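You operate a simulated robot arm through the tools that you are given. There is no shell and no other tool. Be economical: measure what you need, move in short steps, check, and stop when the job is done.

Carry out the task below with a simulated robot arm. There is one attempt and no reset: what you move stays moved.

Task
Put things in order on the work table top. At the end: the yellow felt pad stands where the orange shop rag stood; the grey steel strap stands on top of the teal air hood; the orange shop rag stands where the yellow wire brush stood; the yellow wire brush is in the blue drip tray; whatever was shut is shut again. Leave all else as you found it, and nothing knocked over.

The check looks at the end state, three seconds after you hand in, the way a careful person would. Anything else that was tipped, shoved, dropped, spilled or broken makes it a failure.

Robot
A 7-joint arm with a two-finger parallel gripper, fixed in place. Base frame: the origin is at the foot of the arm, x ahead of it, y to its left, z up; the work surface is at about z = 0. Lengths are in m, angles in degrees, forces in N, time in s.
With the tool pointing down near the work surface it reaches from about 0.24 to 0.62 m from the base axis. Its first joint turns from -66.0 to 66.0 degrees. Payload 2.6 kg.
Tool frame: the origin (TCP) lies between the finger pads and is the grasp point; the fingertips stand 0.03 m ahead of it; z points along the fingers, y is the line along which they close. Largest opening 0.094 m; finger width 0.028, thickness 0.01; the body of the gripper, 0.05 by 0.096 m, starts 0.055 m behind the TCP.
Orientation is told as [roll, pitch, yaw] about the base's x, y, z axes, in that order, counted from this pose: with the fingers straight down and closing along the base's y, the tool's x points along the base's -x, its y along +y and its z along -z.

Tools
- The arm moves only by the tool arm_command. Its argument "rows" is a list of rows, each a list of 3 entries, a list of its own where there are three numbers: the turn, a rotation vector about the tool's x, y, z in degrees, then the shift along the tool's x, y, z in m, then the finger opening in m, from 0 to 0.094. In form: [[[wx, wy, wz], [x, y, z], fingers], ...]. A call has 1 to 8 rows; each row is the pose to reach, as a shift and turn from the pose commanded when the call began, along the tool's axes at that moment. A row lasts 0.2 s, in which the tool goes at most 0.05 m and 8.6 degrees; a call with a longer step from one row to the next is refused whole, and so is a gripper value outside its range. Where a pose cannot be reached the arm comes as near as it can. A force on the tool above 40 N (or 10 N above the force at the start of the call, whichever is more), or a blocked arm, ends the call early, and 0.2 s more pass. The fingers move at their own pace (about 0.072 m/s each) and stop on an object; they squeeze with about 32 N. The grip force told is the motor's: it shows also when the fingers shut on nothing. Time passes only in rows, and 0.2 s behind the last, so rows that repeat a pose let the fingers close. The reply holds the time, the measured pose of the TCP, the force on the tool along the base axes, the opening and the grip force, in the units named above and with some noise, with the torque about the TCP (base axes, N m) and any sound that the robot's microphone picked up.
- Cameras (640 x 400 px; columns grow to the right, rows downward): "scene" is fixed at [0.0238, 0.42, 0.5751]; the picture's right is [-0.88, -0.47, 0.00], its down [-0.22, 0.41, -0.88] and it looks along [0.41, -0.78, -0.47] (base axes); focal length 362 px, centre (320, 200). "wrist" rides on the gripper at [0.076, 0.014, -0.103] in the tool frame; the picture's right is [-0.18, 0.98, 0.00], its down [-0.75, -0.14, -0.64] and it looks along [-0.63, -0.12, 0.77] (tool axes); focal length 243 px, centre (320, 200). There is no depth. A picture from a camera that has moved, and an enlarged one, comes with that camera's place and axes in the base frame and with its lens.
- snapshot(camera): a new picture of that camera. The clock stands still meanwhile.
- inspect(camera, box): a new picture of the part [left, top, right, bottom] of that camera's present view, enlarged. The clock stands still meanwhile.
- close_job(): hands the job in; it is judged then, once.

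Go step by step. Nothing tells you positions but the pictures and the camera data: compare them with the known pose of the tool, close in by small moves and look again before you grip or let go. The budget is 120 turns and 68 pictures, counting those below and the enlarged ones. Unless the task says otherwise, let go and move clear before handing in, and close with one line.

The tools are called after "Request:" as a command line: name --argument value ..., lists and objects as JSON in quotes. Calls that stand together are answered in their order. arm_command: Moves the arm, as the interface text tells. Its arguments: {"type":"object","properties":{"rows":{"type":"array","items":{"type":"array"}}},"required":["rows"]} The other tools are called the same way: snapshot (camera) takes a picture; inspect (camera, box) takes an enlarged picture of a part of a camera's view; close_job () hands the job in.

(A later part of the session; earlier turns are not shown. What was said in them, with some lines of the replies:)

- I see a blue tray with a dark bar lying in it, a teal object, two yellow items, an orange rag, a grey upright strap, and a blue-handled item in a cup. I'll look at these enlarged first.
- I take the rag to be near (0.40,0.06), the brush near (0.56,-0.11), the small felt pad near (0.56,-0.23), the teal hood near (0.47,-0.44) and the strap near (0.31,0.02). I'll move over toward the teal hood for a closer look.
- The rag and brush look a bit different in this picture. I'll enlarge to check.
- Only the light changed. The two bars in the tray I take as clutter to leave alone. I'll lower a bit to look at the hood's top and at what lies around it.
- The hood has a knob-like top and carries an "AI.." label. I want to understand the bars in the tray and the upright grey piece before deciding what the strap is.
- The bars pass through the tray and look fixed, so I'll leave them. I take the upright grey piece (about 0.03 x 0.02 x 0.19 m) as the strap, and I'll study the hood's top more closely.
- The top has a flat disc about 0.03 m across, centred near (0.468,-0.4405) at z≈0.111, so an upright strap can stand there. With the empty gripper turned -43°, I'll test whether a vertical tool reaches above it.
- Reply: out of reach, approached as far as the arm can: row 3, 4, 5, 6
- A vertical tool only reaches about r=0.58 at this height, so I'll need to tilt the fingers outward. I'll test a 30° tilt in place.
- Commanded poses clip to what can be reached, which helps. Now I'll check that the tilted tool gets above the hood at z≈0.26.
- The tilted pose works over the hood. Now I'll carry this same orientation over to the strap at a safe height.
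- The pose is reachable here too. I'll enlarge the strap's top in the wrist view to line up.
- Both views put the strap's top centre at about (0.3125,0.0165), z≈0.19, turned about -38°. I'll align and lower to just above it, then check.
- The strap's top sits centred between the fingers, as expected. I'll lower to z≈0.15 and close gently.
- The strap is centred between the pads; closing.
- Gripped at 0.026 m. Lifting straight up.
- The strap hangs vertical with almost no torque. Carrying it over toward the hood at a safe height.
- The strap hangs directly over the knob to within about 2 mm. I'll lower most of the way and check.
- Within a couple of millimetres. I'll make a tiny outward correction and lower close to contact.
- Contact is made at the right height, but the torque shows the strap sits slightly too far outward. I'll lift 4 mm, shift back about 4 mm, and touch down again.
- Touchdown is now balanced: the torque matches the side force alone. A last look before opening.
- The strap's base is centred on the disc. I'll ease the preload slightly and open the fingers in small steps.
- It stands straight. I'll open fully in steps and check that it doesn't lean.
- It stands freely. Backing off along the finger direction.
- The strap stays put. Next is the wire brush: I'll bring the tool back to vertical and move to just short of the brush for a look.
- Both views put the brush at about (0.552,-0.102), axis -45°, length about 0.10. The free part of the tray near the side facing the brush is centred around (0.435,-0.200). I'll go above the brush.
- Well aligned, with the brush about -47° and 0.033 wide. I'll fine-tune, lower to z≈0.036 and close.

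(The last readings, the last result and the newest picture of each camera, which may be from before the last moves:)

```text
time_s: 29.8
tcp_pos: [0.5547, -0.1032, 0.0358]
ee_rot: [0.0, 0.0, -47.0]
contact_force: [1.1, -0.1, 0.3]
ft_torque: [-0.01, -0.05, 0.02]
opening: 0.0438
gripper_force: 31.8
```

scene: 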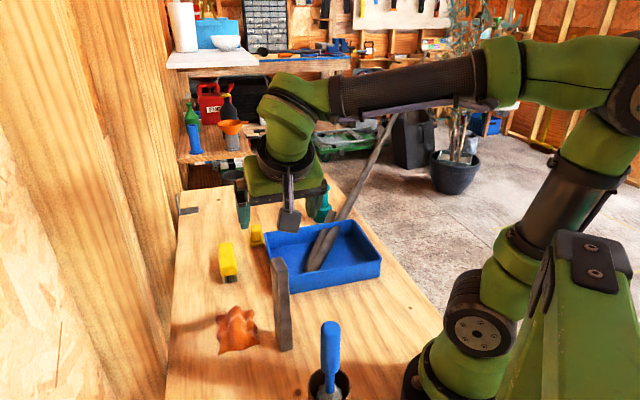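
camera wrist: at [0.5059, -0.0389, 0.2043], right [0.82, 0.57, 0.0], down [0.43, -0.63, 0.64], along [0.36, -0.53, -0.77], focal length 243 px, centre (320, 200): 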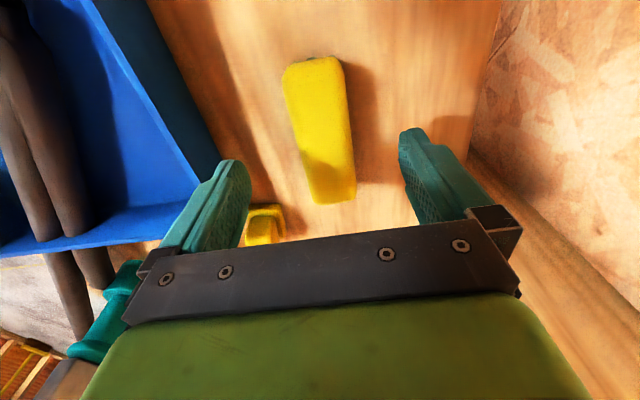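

It is gripped at 0.044 m. I'll lift and check the hold.

Request:
arm_command --rows '[[[0, 0, 0], [0, 0, -0.01], 0.0], [[0, 0, 0], [0, 0, -0.04], 0.0], [[0, 0, 0], [0, 0, -0.08], 0.0], [[0, 0, 0], [0, 0, -0.12], 0.0], [[0, 0, 0], [0, 0, -0.12], 0.0]]'

Request:
snapshot --camera "scene"

```text
time_s: 31.0
tcp_pos: [0.5552, -0.1036, 0.1563]
ee_rot: [0.0, 0.0, -47.0]
contact_force: [-0.1, 0.4, -0.2]
ft_torque: [-0.02, -0.03, 0.01]
opening: 0.0
gripper_force: 32.2
```

```text
25 pictures are left
```

scene: 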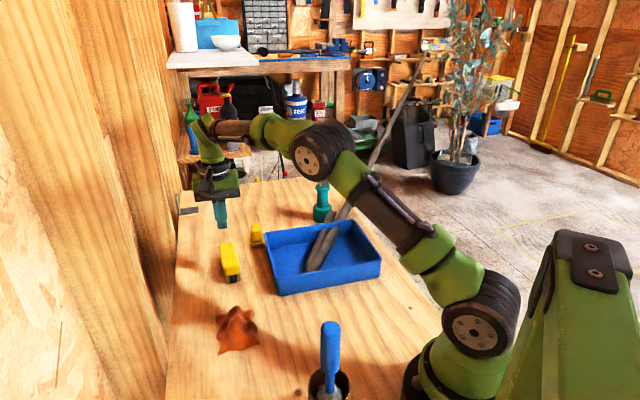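

The brush slipped out on lifting. I'll check whether it stayed in place and how it's shaped.

Request:
inspect --camera "scene" --box '[205, 225, 275, 295]'

Request:
snapshot --camera "wrist"

```text
5.71 times, centred on (240, 260) of scene
camera zoom: at [0.0238, 0.42, 0.5751], right [-0.88, -0.47, 0.0], down [-0.22, 0.41, -0.88], along [0.41, -0.78, -0.47], focal length 2066 px, centre (777, -143)
```

zoom: 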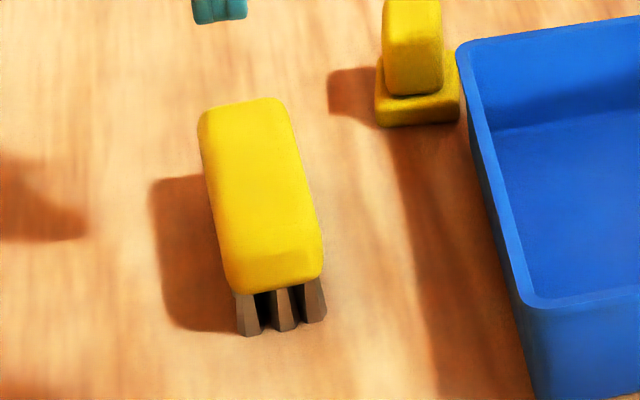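

```text
23 pictures are left
camera wrist: at [0.5128, -0.039, 0.2586], right [0.84, 0.54, 0.0], down [0.41, -0.65, 0.64], along [0.34, -0.54, -0.77], focal length 243 px, centre (320, 200)
```

wrist: 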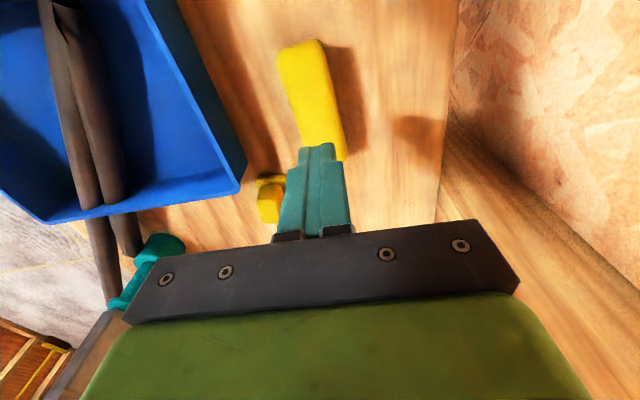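

It's still standing where it was. My grip was on the flared bristles. I'll grip higher, on the yellow block, with the TCP at about z 0.05.

Request:
arm_command --rows '[[[0, 0, -2], [0.0018, -0.004, 0], 0.05], [[0, 0, -2], [0.0018, -0.004, 0], 0.08], [[0, 0, -2], [0.0018, -0.004, 0], 0.094], [[0, 0, -2], [0.0018, -0.004, 0.04], 0.094], [[0, 0, -2], [0.0018, -0.004, 0.08], 0.094], [[0, 0, -2], [0.0018, -0.004, 0.107], 0.094], [[0, 0, -2], [0.0018, -0.004, 0.107], 0.094]]'

Request:
arm_command --rows '[[[0, 0, 0], [0, 0, 0], 0.06], [[0, 0, 0], [0, 0, 0], 0.045], [[0, 0, 0], [0, 0, 0], 0.03], [[0, 0, 0], [0, 0, 0], 0.0], [[0, 0, 0], [0, 0, 0], 0.0]]'

Request:
arm_command --rows '[[[0, 0, 0], [0, 0, -0.01], 0.0], [[0, 0, 0], [0, 0, -0.03], 0.0], [[0, 0, 0], [0, 0, -0.06], 0.0], [[0, 0, 0], [0, 0, -0.09], 0.0], [[0, 0, 0], [0, 0, -0.1], 0.0]]'

```text
time_s: 32.6
tcp_pos: [0.5518, -0.1072, 0.0504]
ee_rot: [0.0, -0.1, -45.0]
contact_force: [-0.4, 0.1, -0.7]
ft_torque: [0.0, 0.0, 0.05]
opening: 0.0937
gripper_force: 0.1
```

```text
time_s: 33.8
tcp_pos: [0.5518, -0.1068, 0.0506]
ee_rot: [-0.1, 0.1, -44.9]
contact_force: [0.9, 0.0, 0.0]
ft_torque: [-0.03, -0.05, 0.06]
opening: 0.0435
gripper_force: 32.6
```

```text
time_s: 35.0
tcp_pos: [0.5523, -0.1061, 0.1507]
ee_rot: [-0.1, 0.0, -45.0]
contact_force: [-0.5, -0.6, -0.5]
ft_torque: [-0.03, 0.0, 0.03]
opening: 0.0436
gripper_force: 31.7
```

Held securely this time. Moving over the free part of the tray.

Request:
arm_command --rows '[[[0, 0, 0], [0.004, -0.037, 0], 0.0], [[0, 0, 0], [0.008, -0.075, 0], 0.0], [[0, 0, 0], [0.012, -0.112, 0], 0.0], [[0, 0, 0], [0.0167, -0.1497, 0], 0.0], [[0, 0, 0], [0.0167, -0.1497, 0], 0.0]]'

Request:
snapshot --camera "scene"

Request:
snapshot --camera "wrist"

```text
time_s: 36.2
tcp_pos: [0.4351, -0.2002, 0.1494]
ee_rot: [0.1, -0.1, -44.9]
contact_force: [0.4, 0.0, 0.1]
ft_torque: [-0.01, -0.03, -0.03]
opening: 0.0435
gripper_force: 31.9
```

```text
22 pictures are left
```

scene: 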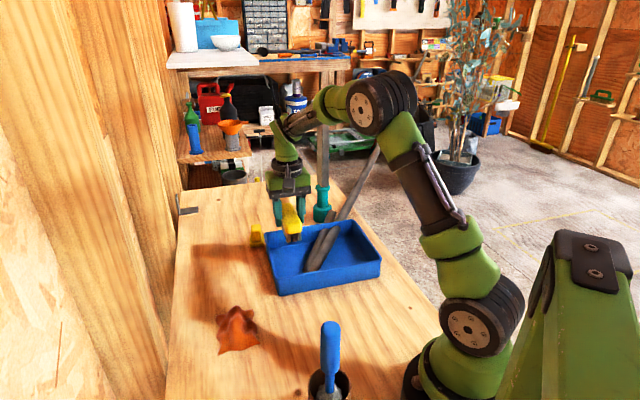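

```text
21 pictures are left
camera wrist: at [0.3885, -0.1374, 0.2509], right [0.82, 0.57, 0.0], down [0.43, -0.63, 0.64], along [0.36, -0.53, -0.77], focal length 243 px, centre (320, 200)
```

wrist: 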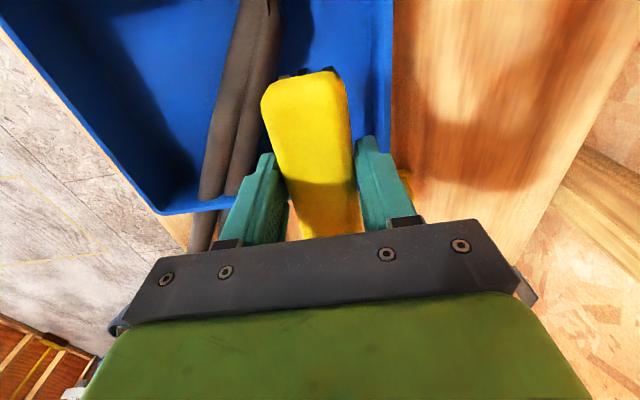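

Strap and hood are still fine, and the brush hangs over clear tray floor. Lowering in.

Request:
arm_command --rows '[[[0, 0, 0], [0, 0, 0.03], 0.0], [[0, 0, 0], [0, 0, 0.06], 0.0], [[0, 0, 0], [0, 0, 0.08], 0.0], [[0, 0, 0], [0, 0, 0.088], 0.0], [[0, 0, 0], [0, 0, 0.088], 0.0]]'

Request:
arm_command --rows '[[[0, 0, 0], [0, 0, 0.003], 0.0], [[0, 0, 0], [0, 0, 0.006], 0.0], [[0, 0, 0], [0, 0, 0.006], 0.0]]'

```text
time_s: 37.4
tcp_pos: [0.4333, -0.2009, 0.0595]
ee_rot: [-0.1, 0.0, -44.9]
contact_force: [0.4, 0.0, -0.6]
ft_torque: [0.01, 0.0, -0.01]
opening: 0.0435
gripper_force: 31.8
```

```text
time_s: 38.2
tcp_pos: [0.4326, -0.2, 0.0548]
ee_rot: [0.0, 0.0, -45.1]
contact_force: [-0.4, 0.1, -1.3]
ft_torque: [0.01, -0.02, -0.01]
opening: 0.0438
gripper_force: 32.0
```

No firm contact yet. I'll lower 2 mm more, then release by a small opening and rise.

Request:
arm_command --rows '[[[0, 0, 0], [0, 0, 0.002], 0.0], [[0, 0, 0], [0, 0, 0.002], 0.0]]'

Request:
arm_command --rows '[[[0, 0, 0], [0, 0, 0], 0.05], [[0, 0, 0], [0, 0, 0], 0.06], [[0, 0, 0], [0, 0, 0], 0.066], [[0, 0, 0], [0, 0, -0.02], 0.066], [[0, 0, 0], [0, 0, -0.06], 0.066], [[0, 0, 0], [0, 0, -0.1], 0.08], [[0, 0, 0], [0, 0, -0.14], 0.094], [[0, 0, 0], [0, 0, -0.16], 0.094]]'

Request:
snapshot --camera "wrist"

```text
time_s: 38.8
tcp_pos: [0.4335, -0.1995, 0.0545]
ee_rot: [0.2, -0.1, -45.1]
contact_force: [-5.2, 3.3, 17.9]
ft_torque: [0.19, 0.46, -0.01]
opening: 0.0435
gripper_force: 32.4
```

```text
time_s: 40.6
tcp_pos: [0.434, -0.2003, 0.2129]
ee_rot: [0.1, 0.0, -45.0]
contact_force: [0.5, 0.0, -0.6]
ft_torque: [-0.02, -0.02, 0.01]
opening: 0.0938
gripper_force: 0.0
```

```text
20 pictures are left
camera wrist: at [0.3885, -0.1374, 0.3153], right [0.82, 0.57, 0.0], down [0.43, -0.63, 0.64], along [0.36, -0.53, -0.77], focal length 243 px, centre (320, 200)
```

wrist: 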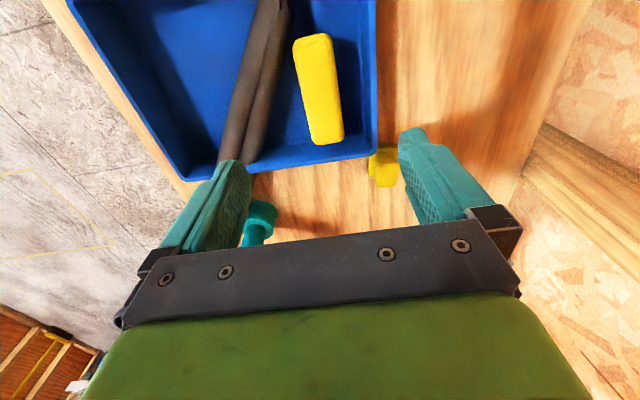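

The brush lies upright in the tray. Next I'll go look at the rag from a safe height.

Request:
arm_command --rows '[[[0, 0, 0], [0.0384, 0.019, -0.02], 0.094], [[0, 0, 0], [0.0768, 0.038, -0.037], 0.094], [[0, 0, 0], [0.1152, 0.057, -0.037], 0.094], [[0, 0, 0], [0.1536, 0.076, -0.037], 0.094], [[0, 0, 0], [0.192, 0.095, -0.037], 0.094], [[0, 0, 0], [0.2304, 0.114, -0.037], 0.094], [[0, 0, 0], [0.2687, 0.1329, -0.037], 0.094], [[0, 0, 0], [0.2687, 0.1329, -0.037], 0.094]]'

Request:
snapshot --camera "wrist"

Request:
inspect --camera "scene" --box '[190, 280, 290, 370]'

```text
time_s: 42.4
tcp_pos: [0.3382, 0.0837, 0.2494]
ee_rot: [-0.1, 0.0, -45.0]
contact_force: [1.0, 0.1, -0.3]
ft_torque: [0.01, -0.01, -0.02]
opening: 0.0942
gripper_force: 0.1
```

```text
19 pictures are left
camera wrist: at [0.2932, 0.1473, 0.3522], right [0.83, 0.56, 0.0], down [0.43, -0.63, 0.64], along [0.36, -0.53, -0.77], focal length 243 px, centre (320, 200)
```

wrist: 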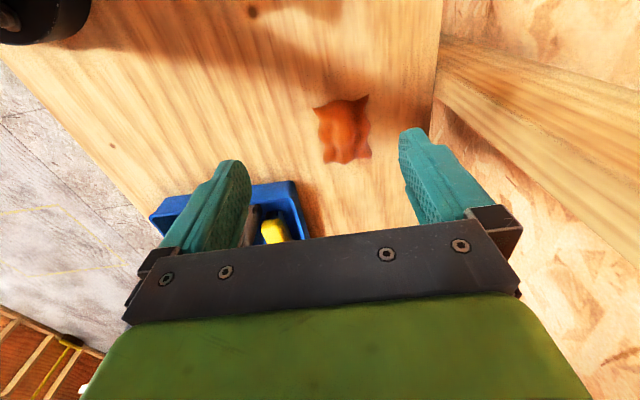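

```text
4.44 times, centred on (240, 325) of scene
camera zoom: at [0.0238, 0.42, 0.5751], right [-0.88, -0.47, 0.0], down [-0.22, 0.41, -0.88], along [0.41, -0.78, -0.47], focal length 1607 px, centre (676, -356)
```

zoom: 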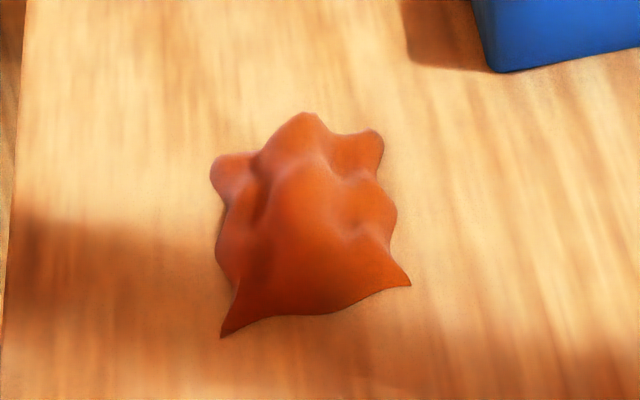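

The rag is centred at about (0.408,0.041), running along -45°. I'll go above it and check.

Request:
arm_command --rows '[[[0, 0, 0], [-0.03, 0.006, 0.03], 0.094], [[0, 0, 0], [-0.06, 0.013, 0.06], 0.094], [[0, 0, 0], [-0.0796, 0.0192, 0.1], 0.094], [[0, 0, 0], [-0.0796, 0.0192, 0.14], 0.094], [[0, 0, 0], [-0.0796, 0.0192, 0.14], 0.094]]'

Request:
snapshot --camera "wrist"

```text
time_s: 43.6
tcp_pos: [0.4083, 0.0411, 0.1095]
ee_rot: [0.0, 0.0, -45.0]
contact_force: [-0.6, 0.6, 0.3]
ft_torque: [-0.02, -0.03, 0.01]
opening: 0.0943
gripper_force: 0.0
```

```text
17 pictures are left
camera wrist: at [0.3625, 0.1035, 0.2115], right [0.83, 0.56, 0.0], down [0.43, -0.63, 0.64], along [0.36, -0.53, -0.77], focal length 243 px, centre (320, 200)
```

wrist: 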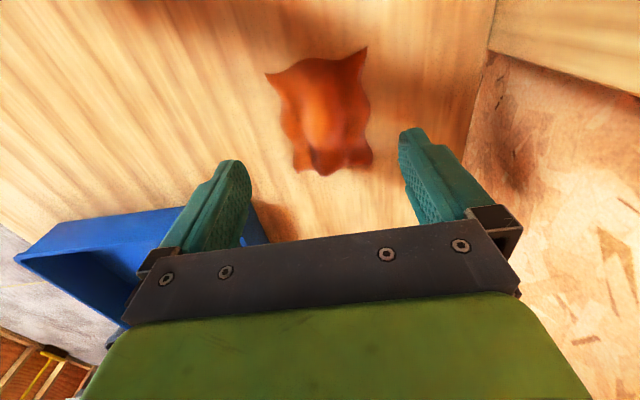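

Aligned. Lowering to z≈0.034 and closing.

Request:
arm_command --rows '[[[0, 0, 0], [0, 0, 0.03], 0.094], [[0, 0, 0], [0, 0, 0.06], 0.094], [[0, 0, 0], [0, 0, 0.0755], 0.094], [[0, 0, 0], [0, 0, 0.0755], 0.08], [[0, 0, 0], [0, 0, 0.0755], 0.06], [[0, 0, 0], [0, 0, 0.0755], 0.04], [[0, 0, 0], [0, 0, 0.0755], 0.0], [[0, 0, 0], [0, 0, 0.0755], 0.0]]'

Request:
arm_command --rows '[[[0, 0, 0], [0, 0, 0], 0.0], [[0, 0, 0], [0, 0, -0.01], 0.0], [[0, 0, 0], [0, 0, -0.03], 0.0], [[0, 0, 0], [0, 0, -0.05], 0.0], [[0, 0, 0], [0, 0, -0.05], 0.0]]'

Request:
inspect --camera "scene" --box '[180, 220, 310, 380]'

```text
time_s: 45.4
tcp_pos: [0.4069, 0.0411, 0.0347]
ee_rot: [0.0, 0.0, -45.0]
contact_force: [0.2, 0.2, 0.5]
ft_torque: [-0.02, -0.02, -0.07]
opening: 0.0735
gripper_force: 32.5
```

```text
time_s: 46.6
tcp_pos: [0.4077, 0.0401, 0.0859]
ee_rot: [0.0, 0.2, -45.0]
contact_force: [0.3, -0.6, 0.2]
ft_torque: [-0.01, 0.0, 0.0]
opening: 0.0733
gripper_force: 32.4
```

```text
2.50 times, centred on (245, 300) of scene
camera zoom: at [0.0238, 0.42, 0.5751], right [-0.88, -0.47, 0.0], down [-0.22, 0.41, -0.88], along [0.41, -0.78, -0.47], focal length 904 px, centre (508, -50)
```

zoom: 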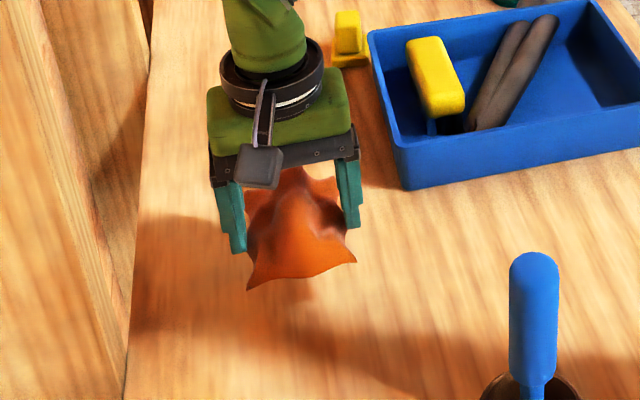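

The rag is held. Moving it to the brush's old spot at about (0.5535,-0.104).

Request:
arm_command --rows '[[[0, 0, 0], [-0.035, 0, -0.03], 0.0], [[0, 0, 0], [-0.08, 0, -0.03], 0.0], [[0, 0, 0], [-0.125, 0, -0.03], 0.0], [[0, 0, 0], [-0.17, 0, -0.03], 0.0], [[0, 0, 0], [-0.205, 0.001, -0.03], 0.0], [[0, 0, 0], [-0.205, 0.001, -0.03], 0.0]]'

Request:
arm_command --rows '[[[0, 0, 0], [0, 0, 0.03], 0.0], [[0, 0, 0], [0, 0, 0.06], 0.0], [[0, 0, 0], [0, 0, 0.075], 0.0], [[0, 0, 0], [0, 0, 0.079], 0.0], [[0, 0, 0], [0, 0, 0.079], 0.0]]'

Request:
inspect --camera "scene" --box '[190, 200, 290, 310]'

```text
time_s: 48.0
tcp_pos: [0.5521, -0.1011, 0.1146]
ee_rot: [0.0, 0.0, -45.0]
contact_force: [-0.1, -0.2, -0.5]
ft_torque: [0.0, -0.03, 0.01]
opening: 0.0737
gripper_force: 31.9
```

```text
time_s: 49.2
tcp_pos: [0.554, -0.102, 0.0356]
ee_rot: [0.0, 0.0, -45.0]
contact_force: [0.5, -0.4, -0.5]
ft_torque: [0.03, -0.05, -0.01]
opening: 0.074
gripper_force: 32.0
```

```text
3.64 times, centred on (240, 255) of scene
camera zoom: at [0.0238, 0.42, 0.5751], right [-0.88, -0.47, 0.0], down [-0.22, 0.41, -0.88], along [0.41, -0.78, -0.47], focal length 1315 px, centre (611, 0)
```

zoom: 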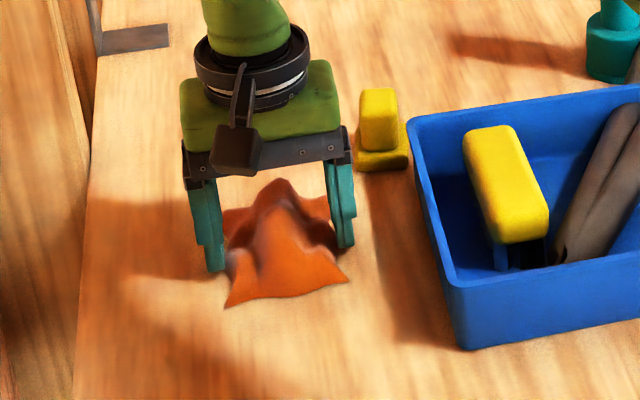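

The rag is down at the spot. Opening and rising.

Request:
arm_command --rows '[[[0, 0, 0], [0, 0, 0.0005], 0.08], [[0, 0, 0], [0, 0, 0.0005], 0.094], [[0, 0, 0], [0, 0, 0.0], 0.094], [[0, 0, 0], [0, 0, -0.03], 0.094], [[0, 0, 0], [0, 0, -0.07], 0.094], [[0, 0, 0], [0, 0, -0.11], 0.094], [[0, 0, 0], [0, 0, -0.13], 0.094]]'

Request:
snapshot --camera "wrist"

```text
time_s: 50.8
tcp_pos: [0.5545, -0.1043, 0.1669]
ee_rot: [0.0, 0.1, -44.9]
contact_force: [0.5, -0.4, 0.3]
ft_torque: [-0.05, 0.04, 0.0]
opening: 0.0939
gripper_force: 0.1
```

```text
14 pictures are left
camera wrist: at [0.5079, -0.0409, 0.2685], right [0.82, 0.57, 0.0], down [0.43, -0.63, 0.64], along [0.36, -0.53, -0.77], focal length 243 px, centre (320, 200)
```

wrist: 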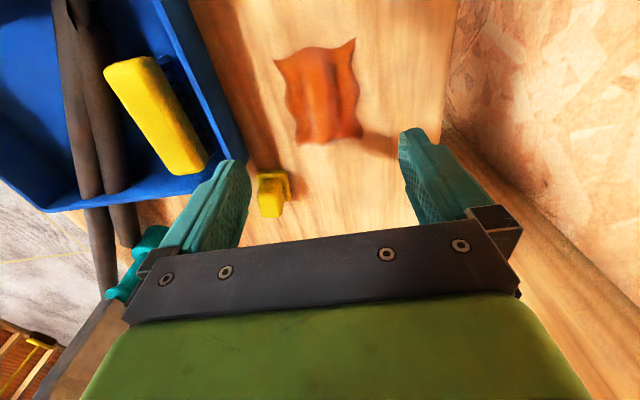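

The rag sits well. Now the felt pad at about (0.561,-0.229), close to the tray corner. I'll enlarge it to get its orientation.

Request:
inspect --camera "wrist" --box '[240, 150, 320, 230]'

Request:
inspect --camera "scene" --box '[235, 210, 285, 255]'

```text
5.00 times, centred on (280, 190) of wrist
camera zoom: at [0.5079, -0.0409, 0.2685], right [0.82, 0.57, 0.0], down [0.43, -0.63, 0.64], along [0.36, -0.53, -0.77], focal length 1213 px, centre (520, 250)
```

zoom: 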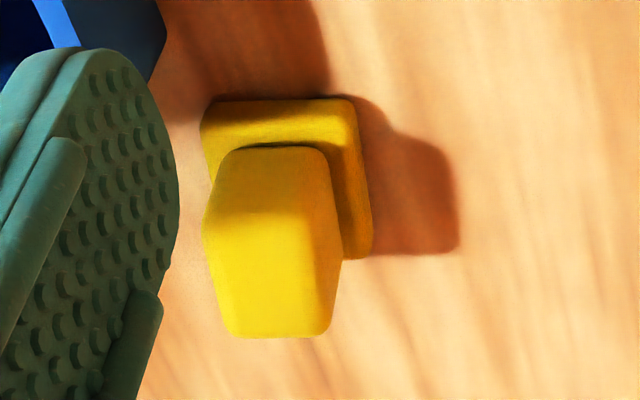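

```text
8.89 times, centred on (260, 232) of scene
camera zoom: at [0.0238, 0.42, 0.5751], right [-0.88, -0.47, 0.0], down [-0.22, 0.41, -0.88], along [0.41, -0.78, -0.47], focal length 3214 px, centre (853, -89)
```

zoom: 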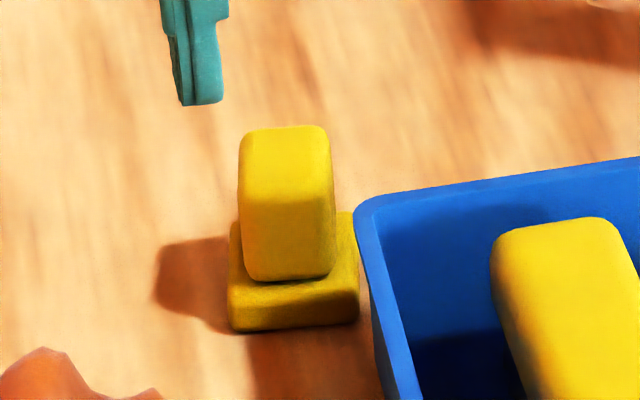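

The pad's base is about 0.037 x 0.05, turned about -54°, centred near (0.565,-0.234), with a 0.029 m block on top. I'll go above it with that yaw.

Request:
arm_command --rows '[[[0, 0, 3], [-0.0245, -0.021, 0.0], 0.08], [[0, 0, 6], [-0.049, -0.042, 0.01], 0.075], [[0, 0, 9], [-0.0735, -0.063, 0.03], 0.075], [[0, 0, 9], [-0.0977, -0.0843, 0.055], 0.075], [[0, 0, 9], [-0.0977, -0.0843, 0.07], 0.075], [[0, 0, 9], [-0.0977, -0.0843, 0.07], 0.075]]'

Request:
snapshot --camera "wrist"

Request:
inspect --camera "scene" --box '[215, 180, 305, 260]'

```text
time_s: 52.2
tcp_pos: [0.5626, -0.2329, 0.0967]
ee_rot: [0.1, 0.0, -54.0]
contact_force: [-0.3, 0.3, -0.2]
ft_torque: [-0.01, 0.01, 0.04]
opening: 0.0748
gripper_force: 0.0
```

```text
11 pictures are left
camera wrist: at [0.5275, -0.1634, 0.1974], right [0.9, 0.43, 0.0], down [0.33, -0.69, 0.64], along [0.28, -0.58, -0.77], focal length 243 px, centre (320, 200)
```

wrist: 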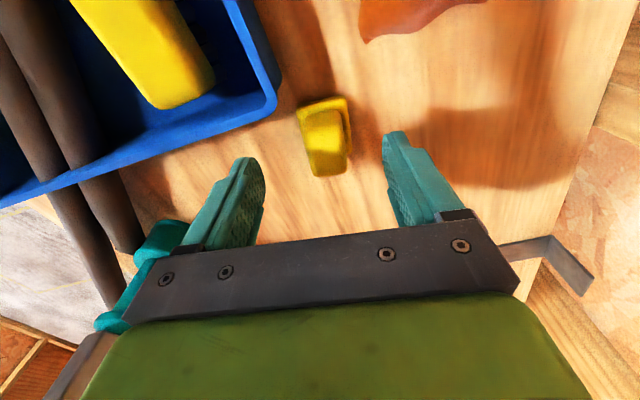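

```text
5.00 times, centred on (260, 220) of scene
camera zoom: at [0.0238, 0.42, 0.5751], right [-0.88, -0.47, 0.0], down [-0.22, 0.41, -0.88], along [0.41, -0.78, -0.47], focal length 1808 px, centre (620, 100)
```

zoom: 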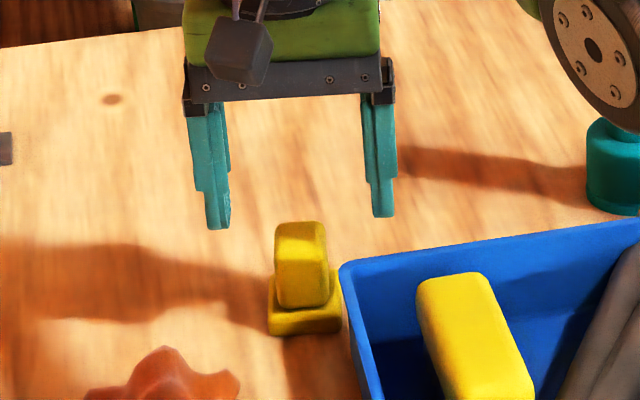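

Good alignment. I'll nudge slightly, lower to z≈0.036 and close on the block.

Request:
arm_command --rows '[[[0, 0, 0], [-0.003, 0.003, 0.025], 0.075], [[0, 0, 0], [-0.004, 0.003, 0.05], 0.075], [[0, 0, 0], [-0.004, 0.003, 0.06], 0.075], [[0, 0, 0], [-0.004, 0.003, 0.06], 0.055], [[0, 0, 0], [-0.004, 0.003, 0.06], 0.04], [[0, 0, 0], [-0.004, 0.003, 0.06], 0.02], [[0, 0, 0], [-0.004, 0.003, 0.06], 0.0], [[0, 0, 0], [-0.004, 0.003, 0.06], 0.0]]'

Request:
arm_command --rows '[[[0, 0, 0], [0, 0, -0.01], 0.0], [[0, 0, 0], [0.005, 0, -0.03], 0.0], [[0, 0, 0], [0.01, 0, -0.06], 0.0], [[0, 0, 0], [0.015, 0, -0.08], 0.0], [[0, 0, 0], [0.015, 0, -0.08], 0.0]]'

Request:
inspect --camera "scene" --box '[215, 180, 305, 260]'

```text
time_s: 54.0
tcp_pos: [0.5668, -0.2337, 0.0365]
ee_rot: [0.0, 0.0, -54.0]
contact_force: [-0.6, -0.4, 0.3]
ft_torque: [-0.02, -0.01, 0.0]
opening: 0.0387
gripper_force: 32.1
```

```text
time_s: 55.2
tcp_pos: [0.5582, -0.2231, 0.1149]
ee_rot: [0.0, 0.0, -54.0]
contact_force: [-0.3, 0.1, -1.0]
ft_torque: [0.01, -0.02, 0.01]
opening: 0.0387
gripper_force: 32.0
```

```text
5.00 times, centred on (260, 220) of scene
camera zoom: at [0.0238, 0.42, 0.5751], right [-0.88, -0.47, 0.0], down [-0.22, 0.41, -0.88], along [0.41, -0.78, -0.47], focal length 1808 px, centre (620, 100)
```

zoom: 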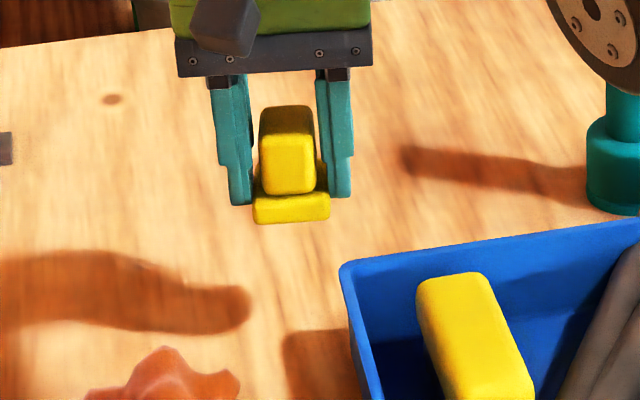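

The pad is held. Carrying it over to the rag's old spot at about (0.408,0.041).

Request:
arm_command --rows '[[[0, 0, 0], [0.035, 0.004, -0.025], 0.0], [[0, 0, 0], [0.08, 0.009, -0.03], 0.0], [[0, 0, 0], [0.125, 0.014, -0.03], 0.0], [[0, 0, 0], [0.17, 0.019, -0.03], 0.0], [[0, 0, 0], [0.215, 0.024, -0.03], 0.0], [[0, 0, 0], [0.26, 0.029, -0.03], 0.0], [[0, 0, 0], [0.307, 0.034, -0.03], 0.0], [[0, 0, 0], [0.307, 0.034, -0.03], 0.0]]'

Request:
arm_command --rows '[[[0, 0, 0], [0, 0, 0.04], 0.0], [[0, 0, 0], [0, 0, 0.08], 0.0], [[0, 0, 0], [0, 0, 0.1], 0.0], [[0, 0, 0], [0, 0, 0.107], 0.0], [[0, 0, 0], [0, 0, 0.107], 0.0]]'

Request:
inspect --camera "scene" --box '[190, 250, 310, 360]'

```text
time_s: 57.0
tcp_pos: [0.4059, 0.0469, 0.1468]
ee_rot: [0.0, 0.0, -54.1]
contact_force: [-0.4, -0.3, 0.7]
ft_torque: [0.01, -0.01, 0.0]
opening: 0.039
gripper_force: 31.5
```

```text
time_s: 58.2
tcp_pos: [0.4055, 0.0465, 0.038]
ee_rot: [-0.1, 0.1, -53.9]
contact_force: [0.7, 0.1, 0.3]
ft_torque: [0.05, 0.02, 0.0]
opening: 0.0388
gripper_force: 32.3
```

```text
3.64 times, centred on (250, 305) of scene
camera zoom: at [0.0238, 0.42, 0.5751], right [-0.88, -0.47, 0.0], down [-0.22, 0.41, -0.88], along [0.41, -0.78, -0.47], focal length 1315 px, centre (574, -182)
```

zoom: 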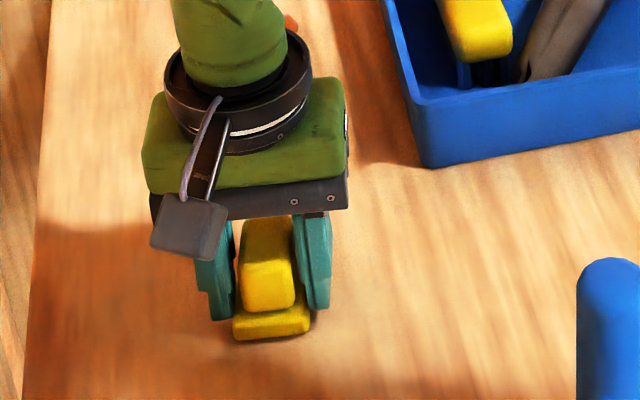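

It's just about touching. I'll lower 1 mm, release, and rise clear.

Request:
arm_command --rows '[[[0, 0, 0], [0, 0, 0.0012], 0.0], [[0, 0, 0], [0, 0, 0.0012], 0.045], [[0, 0, 0], [0, 0, 0.0005], 0.055], [[0, 0, 0], [0, 0, 0.0], 0.075], [[0, 0, 0], [0, 0, -0.02], 0.08], [[0, 0, 0], [0, 0, -0.06], 0.08], [[0, 0, 0], [0, 0, -0.1], 0.08], [[0, 0, 0], [0, 0, -0.14], 0.08]]'

Request:
arm_command --rows '[[[0, 0, 0], [0.01, -0.02, -0.03], 0.08], [[0, 0, 0], [0.02, -0.06, -0.06], 0.08], [[0, 0, 0], [0.02, -0.1, -0.07], 0.08], [[0, 0, 0], [0.02, -0.14, -0.07], 0.08]]'

Request:
snapshot --camera "scene"

Request:
inspect --camera "scene" --box '[200, 230, 340, 370]'

```text
time_s: 60.0
tcp_pos: [0.4066, 0.0473, 0.1794]
ee_rot: [0.0, 0.0, -54.0]
contact_force: [-0.1, -0.8, -0.4]
ft_torque: [0.02, 0.0, 0.02]
opening: 0.0801
gripper_force: 0.0
```

```text
refused: row 2 steps farther than a row can; nothing moved
```

```text
7 pictures are left
```

scene: 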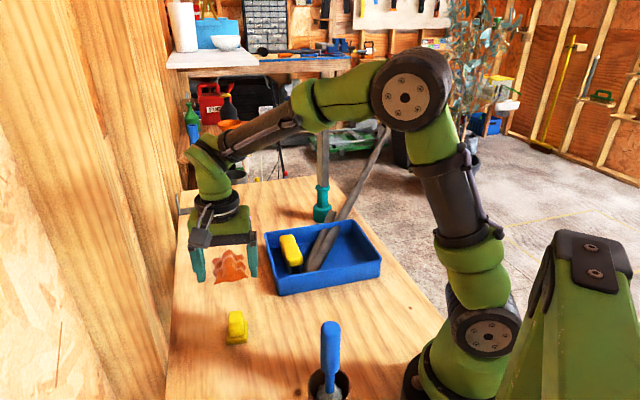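

```text
2.86 times, centred on (270, 300) of scene
camera zoom: at [0.0238, 0.42, 0.5751], right [-0.88, -0.47, 0.0], down [-0.22, 0.41, -0.88], along [0.41, -0.78, -0.47], focal length 1033 px, centre (463, -86)
```

zoom: 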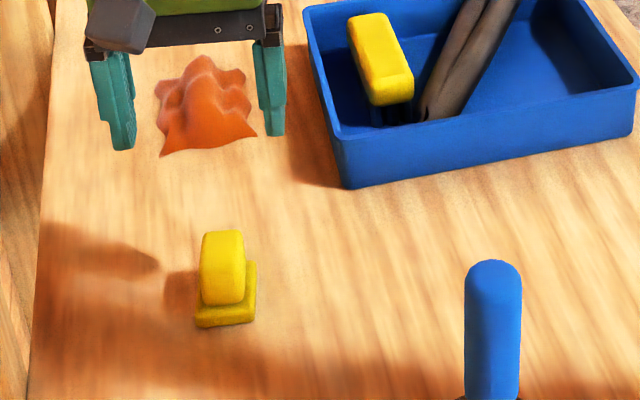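

All the pieces appear in place. I'll move the arm up and clear and take a last look at the strap on the hood.

Request:
arm_command --rows '[[[0, 0, 0], [0, 0, -0.04], 0.08], [[0, 0, 0], [0, 0, -0.08], 0.08], [[0, 0, 0], [0.03, 0, -0.1], 0.08], [[0, 0, 0], [0.03, 0, -0.1], 0.08]]'

Request:
inspect --camera "scene" --box '[210, 120, 390, 300]'

```text
time_s: 61.0
tcp_pos: [0.3872, 0.0718, 0.2787]
ee_rot: [0.1, 0.0, -54.0]
contact_force: [0.3, 0.6, -0.1]
ft_torque: [-0.05, 0.02, 0.0]
opening: 0.0799
gripper_force: 0.0
```

```text
2.22 times, centred on (300, 210) of scene
camera zoom: at [0.0238, 0.42, 0.5751], right [-0.88, -0.47, 0.0], down [-0.22, 0.41, -0.88], along [0.41, -0.78, -0.47], focal length 804 px, centre (364, 178)
```

zoom: 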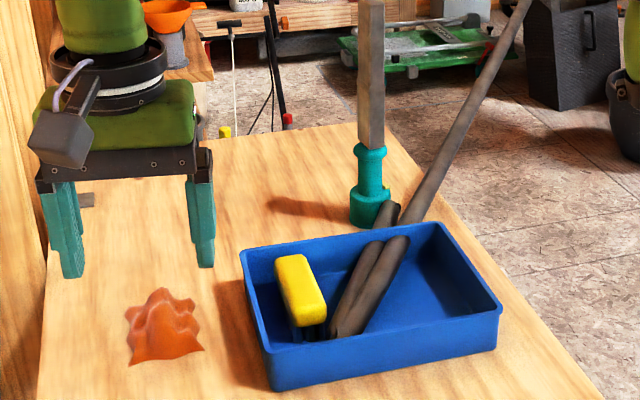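

The strap stands on the hood, the brush is in the tray, the rag is at the brush's old spot, the pad is at the rag's old spot, and the arm is clear. Handing in.

Request:
close_job

```text
The job is handed in.
```

The job is handed in: the last pictures showed the strap, brush, rag and pad in their places and nothing knocked over. I saw nothing that had been shut, and I took the upright grey bar to be the steel strap.
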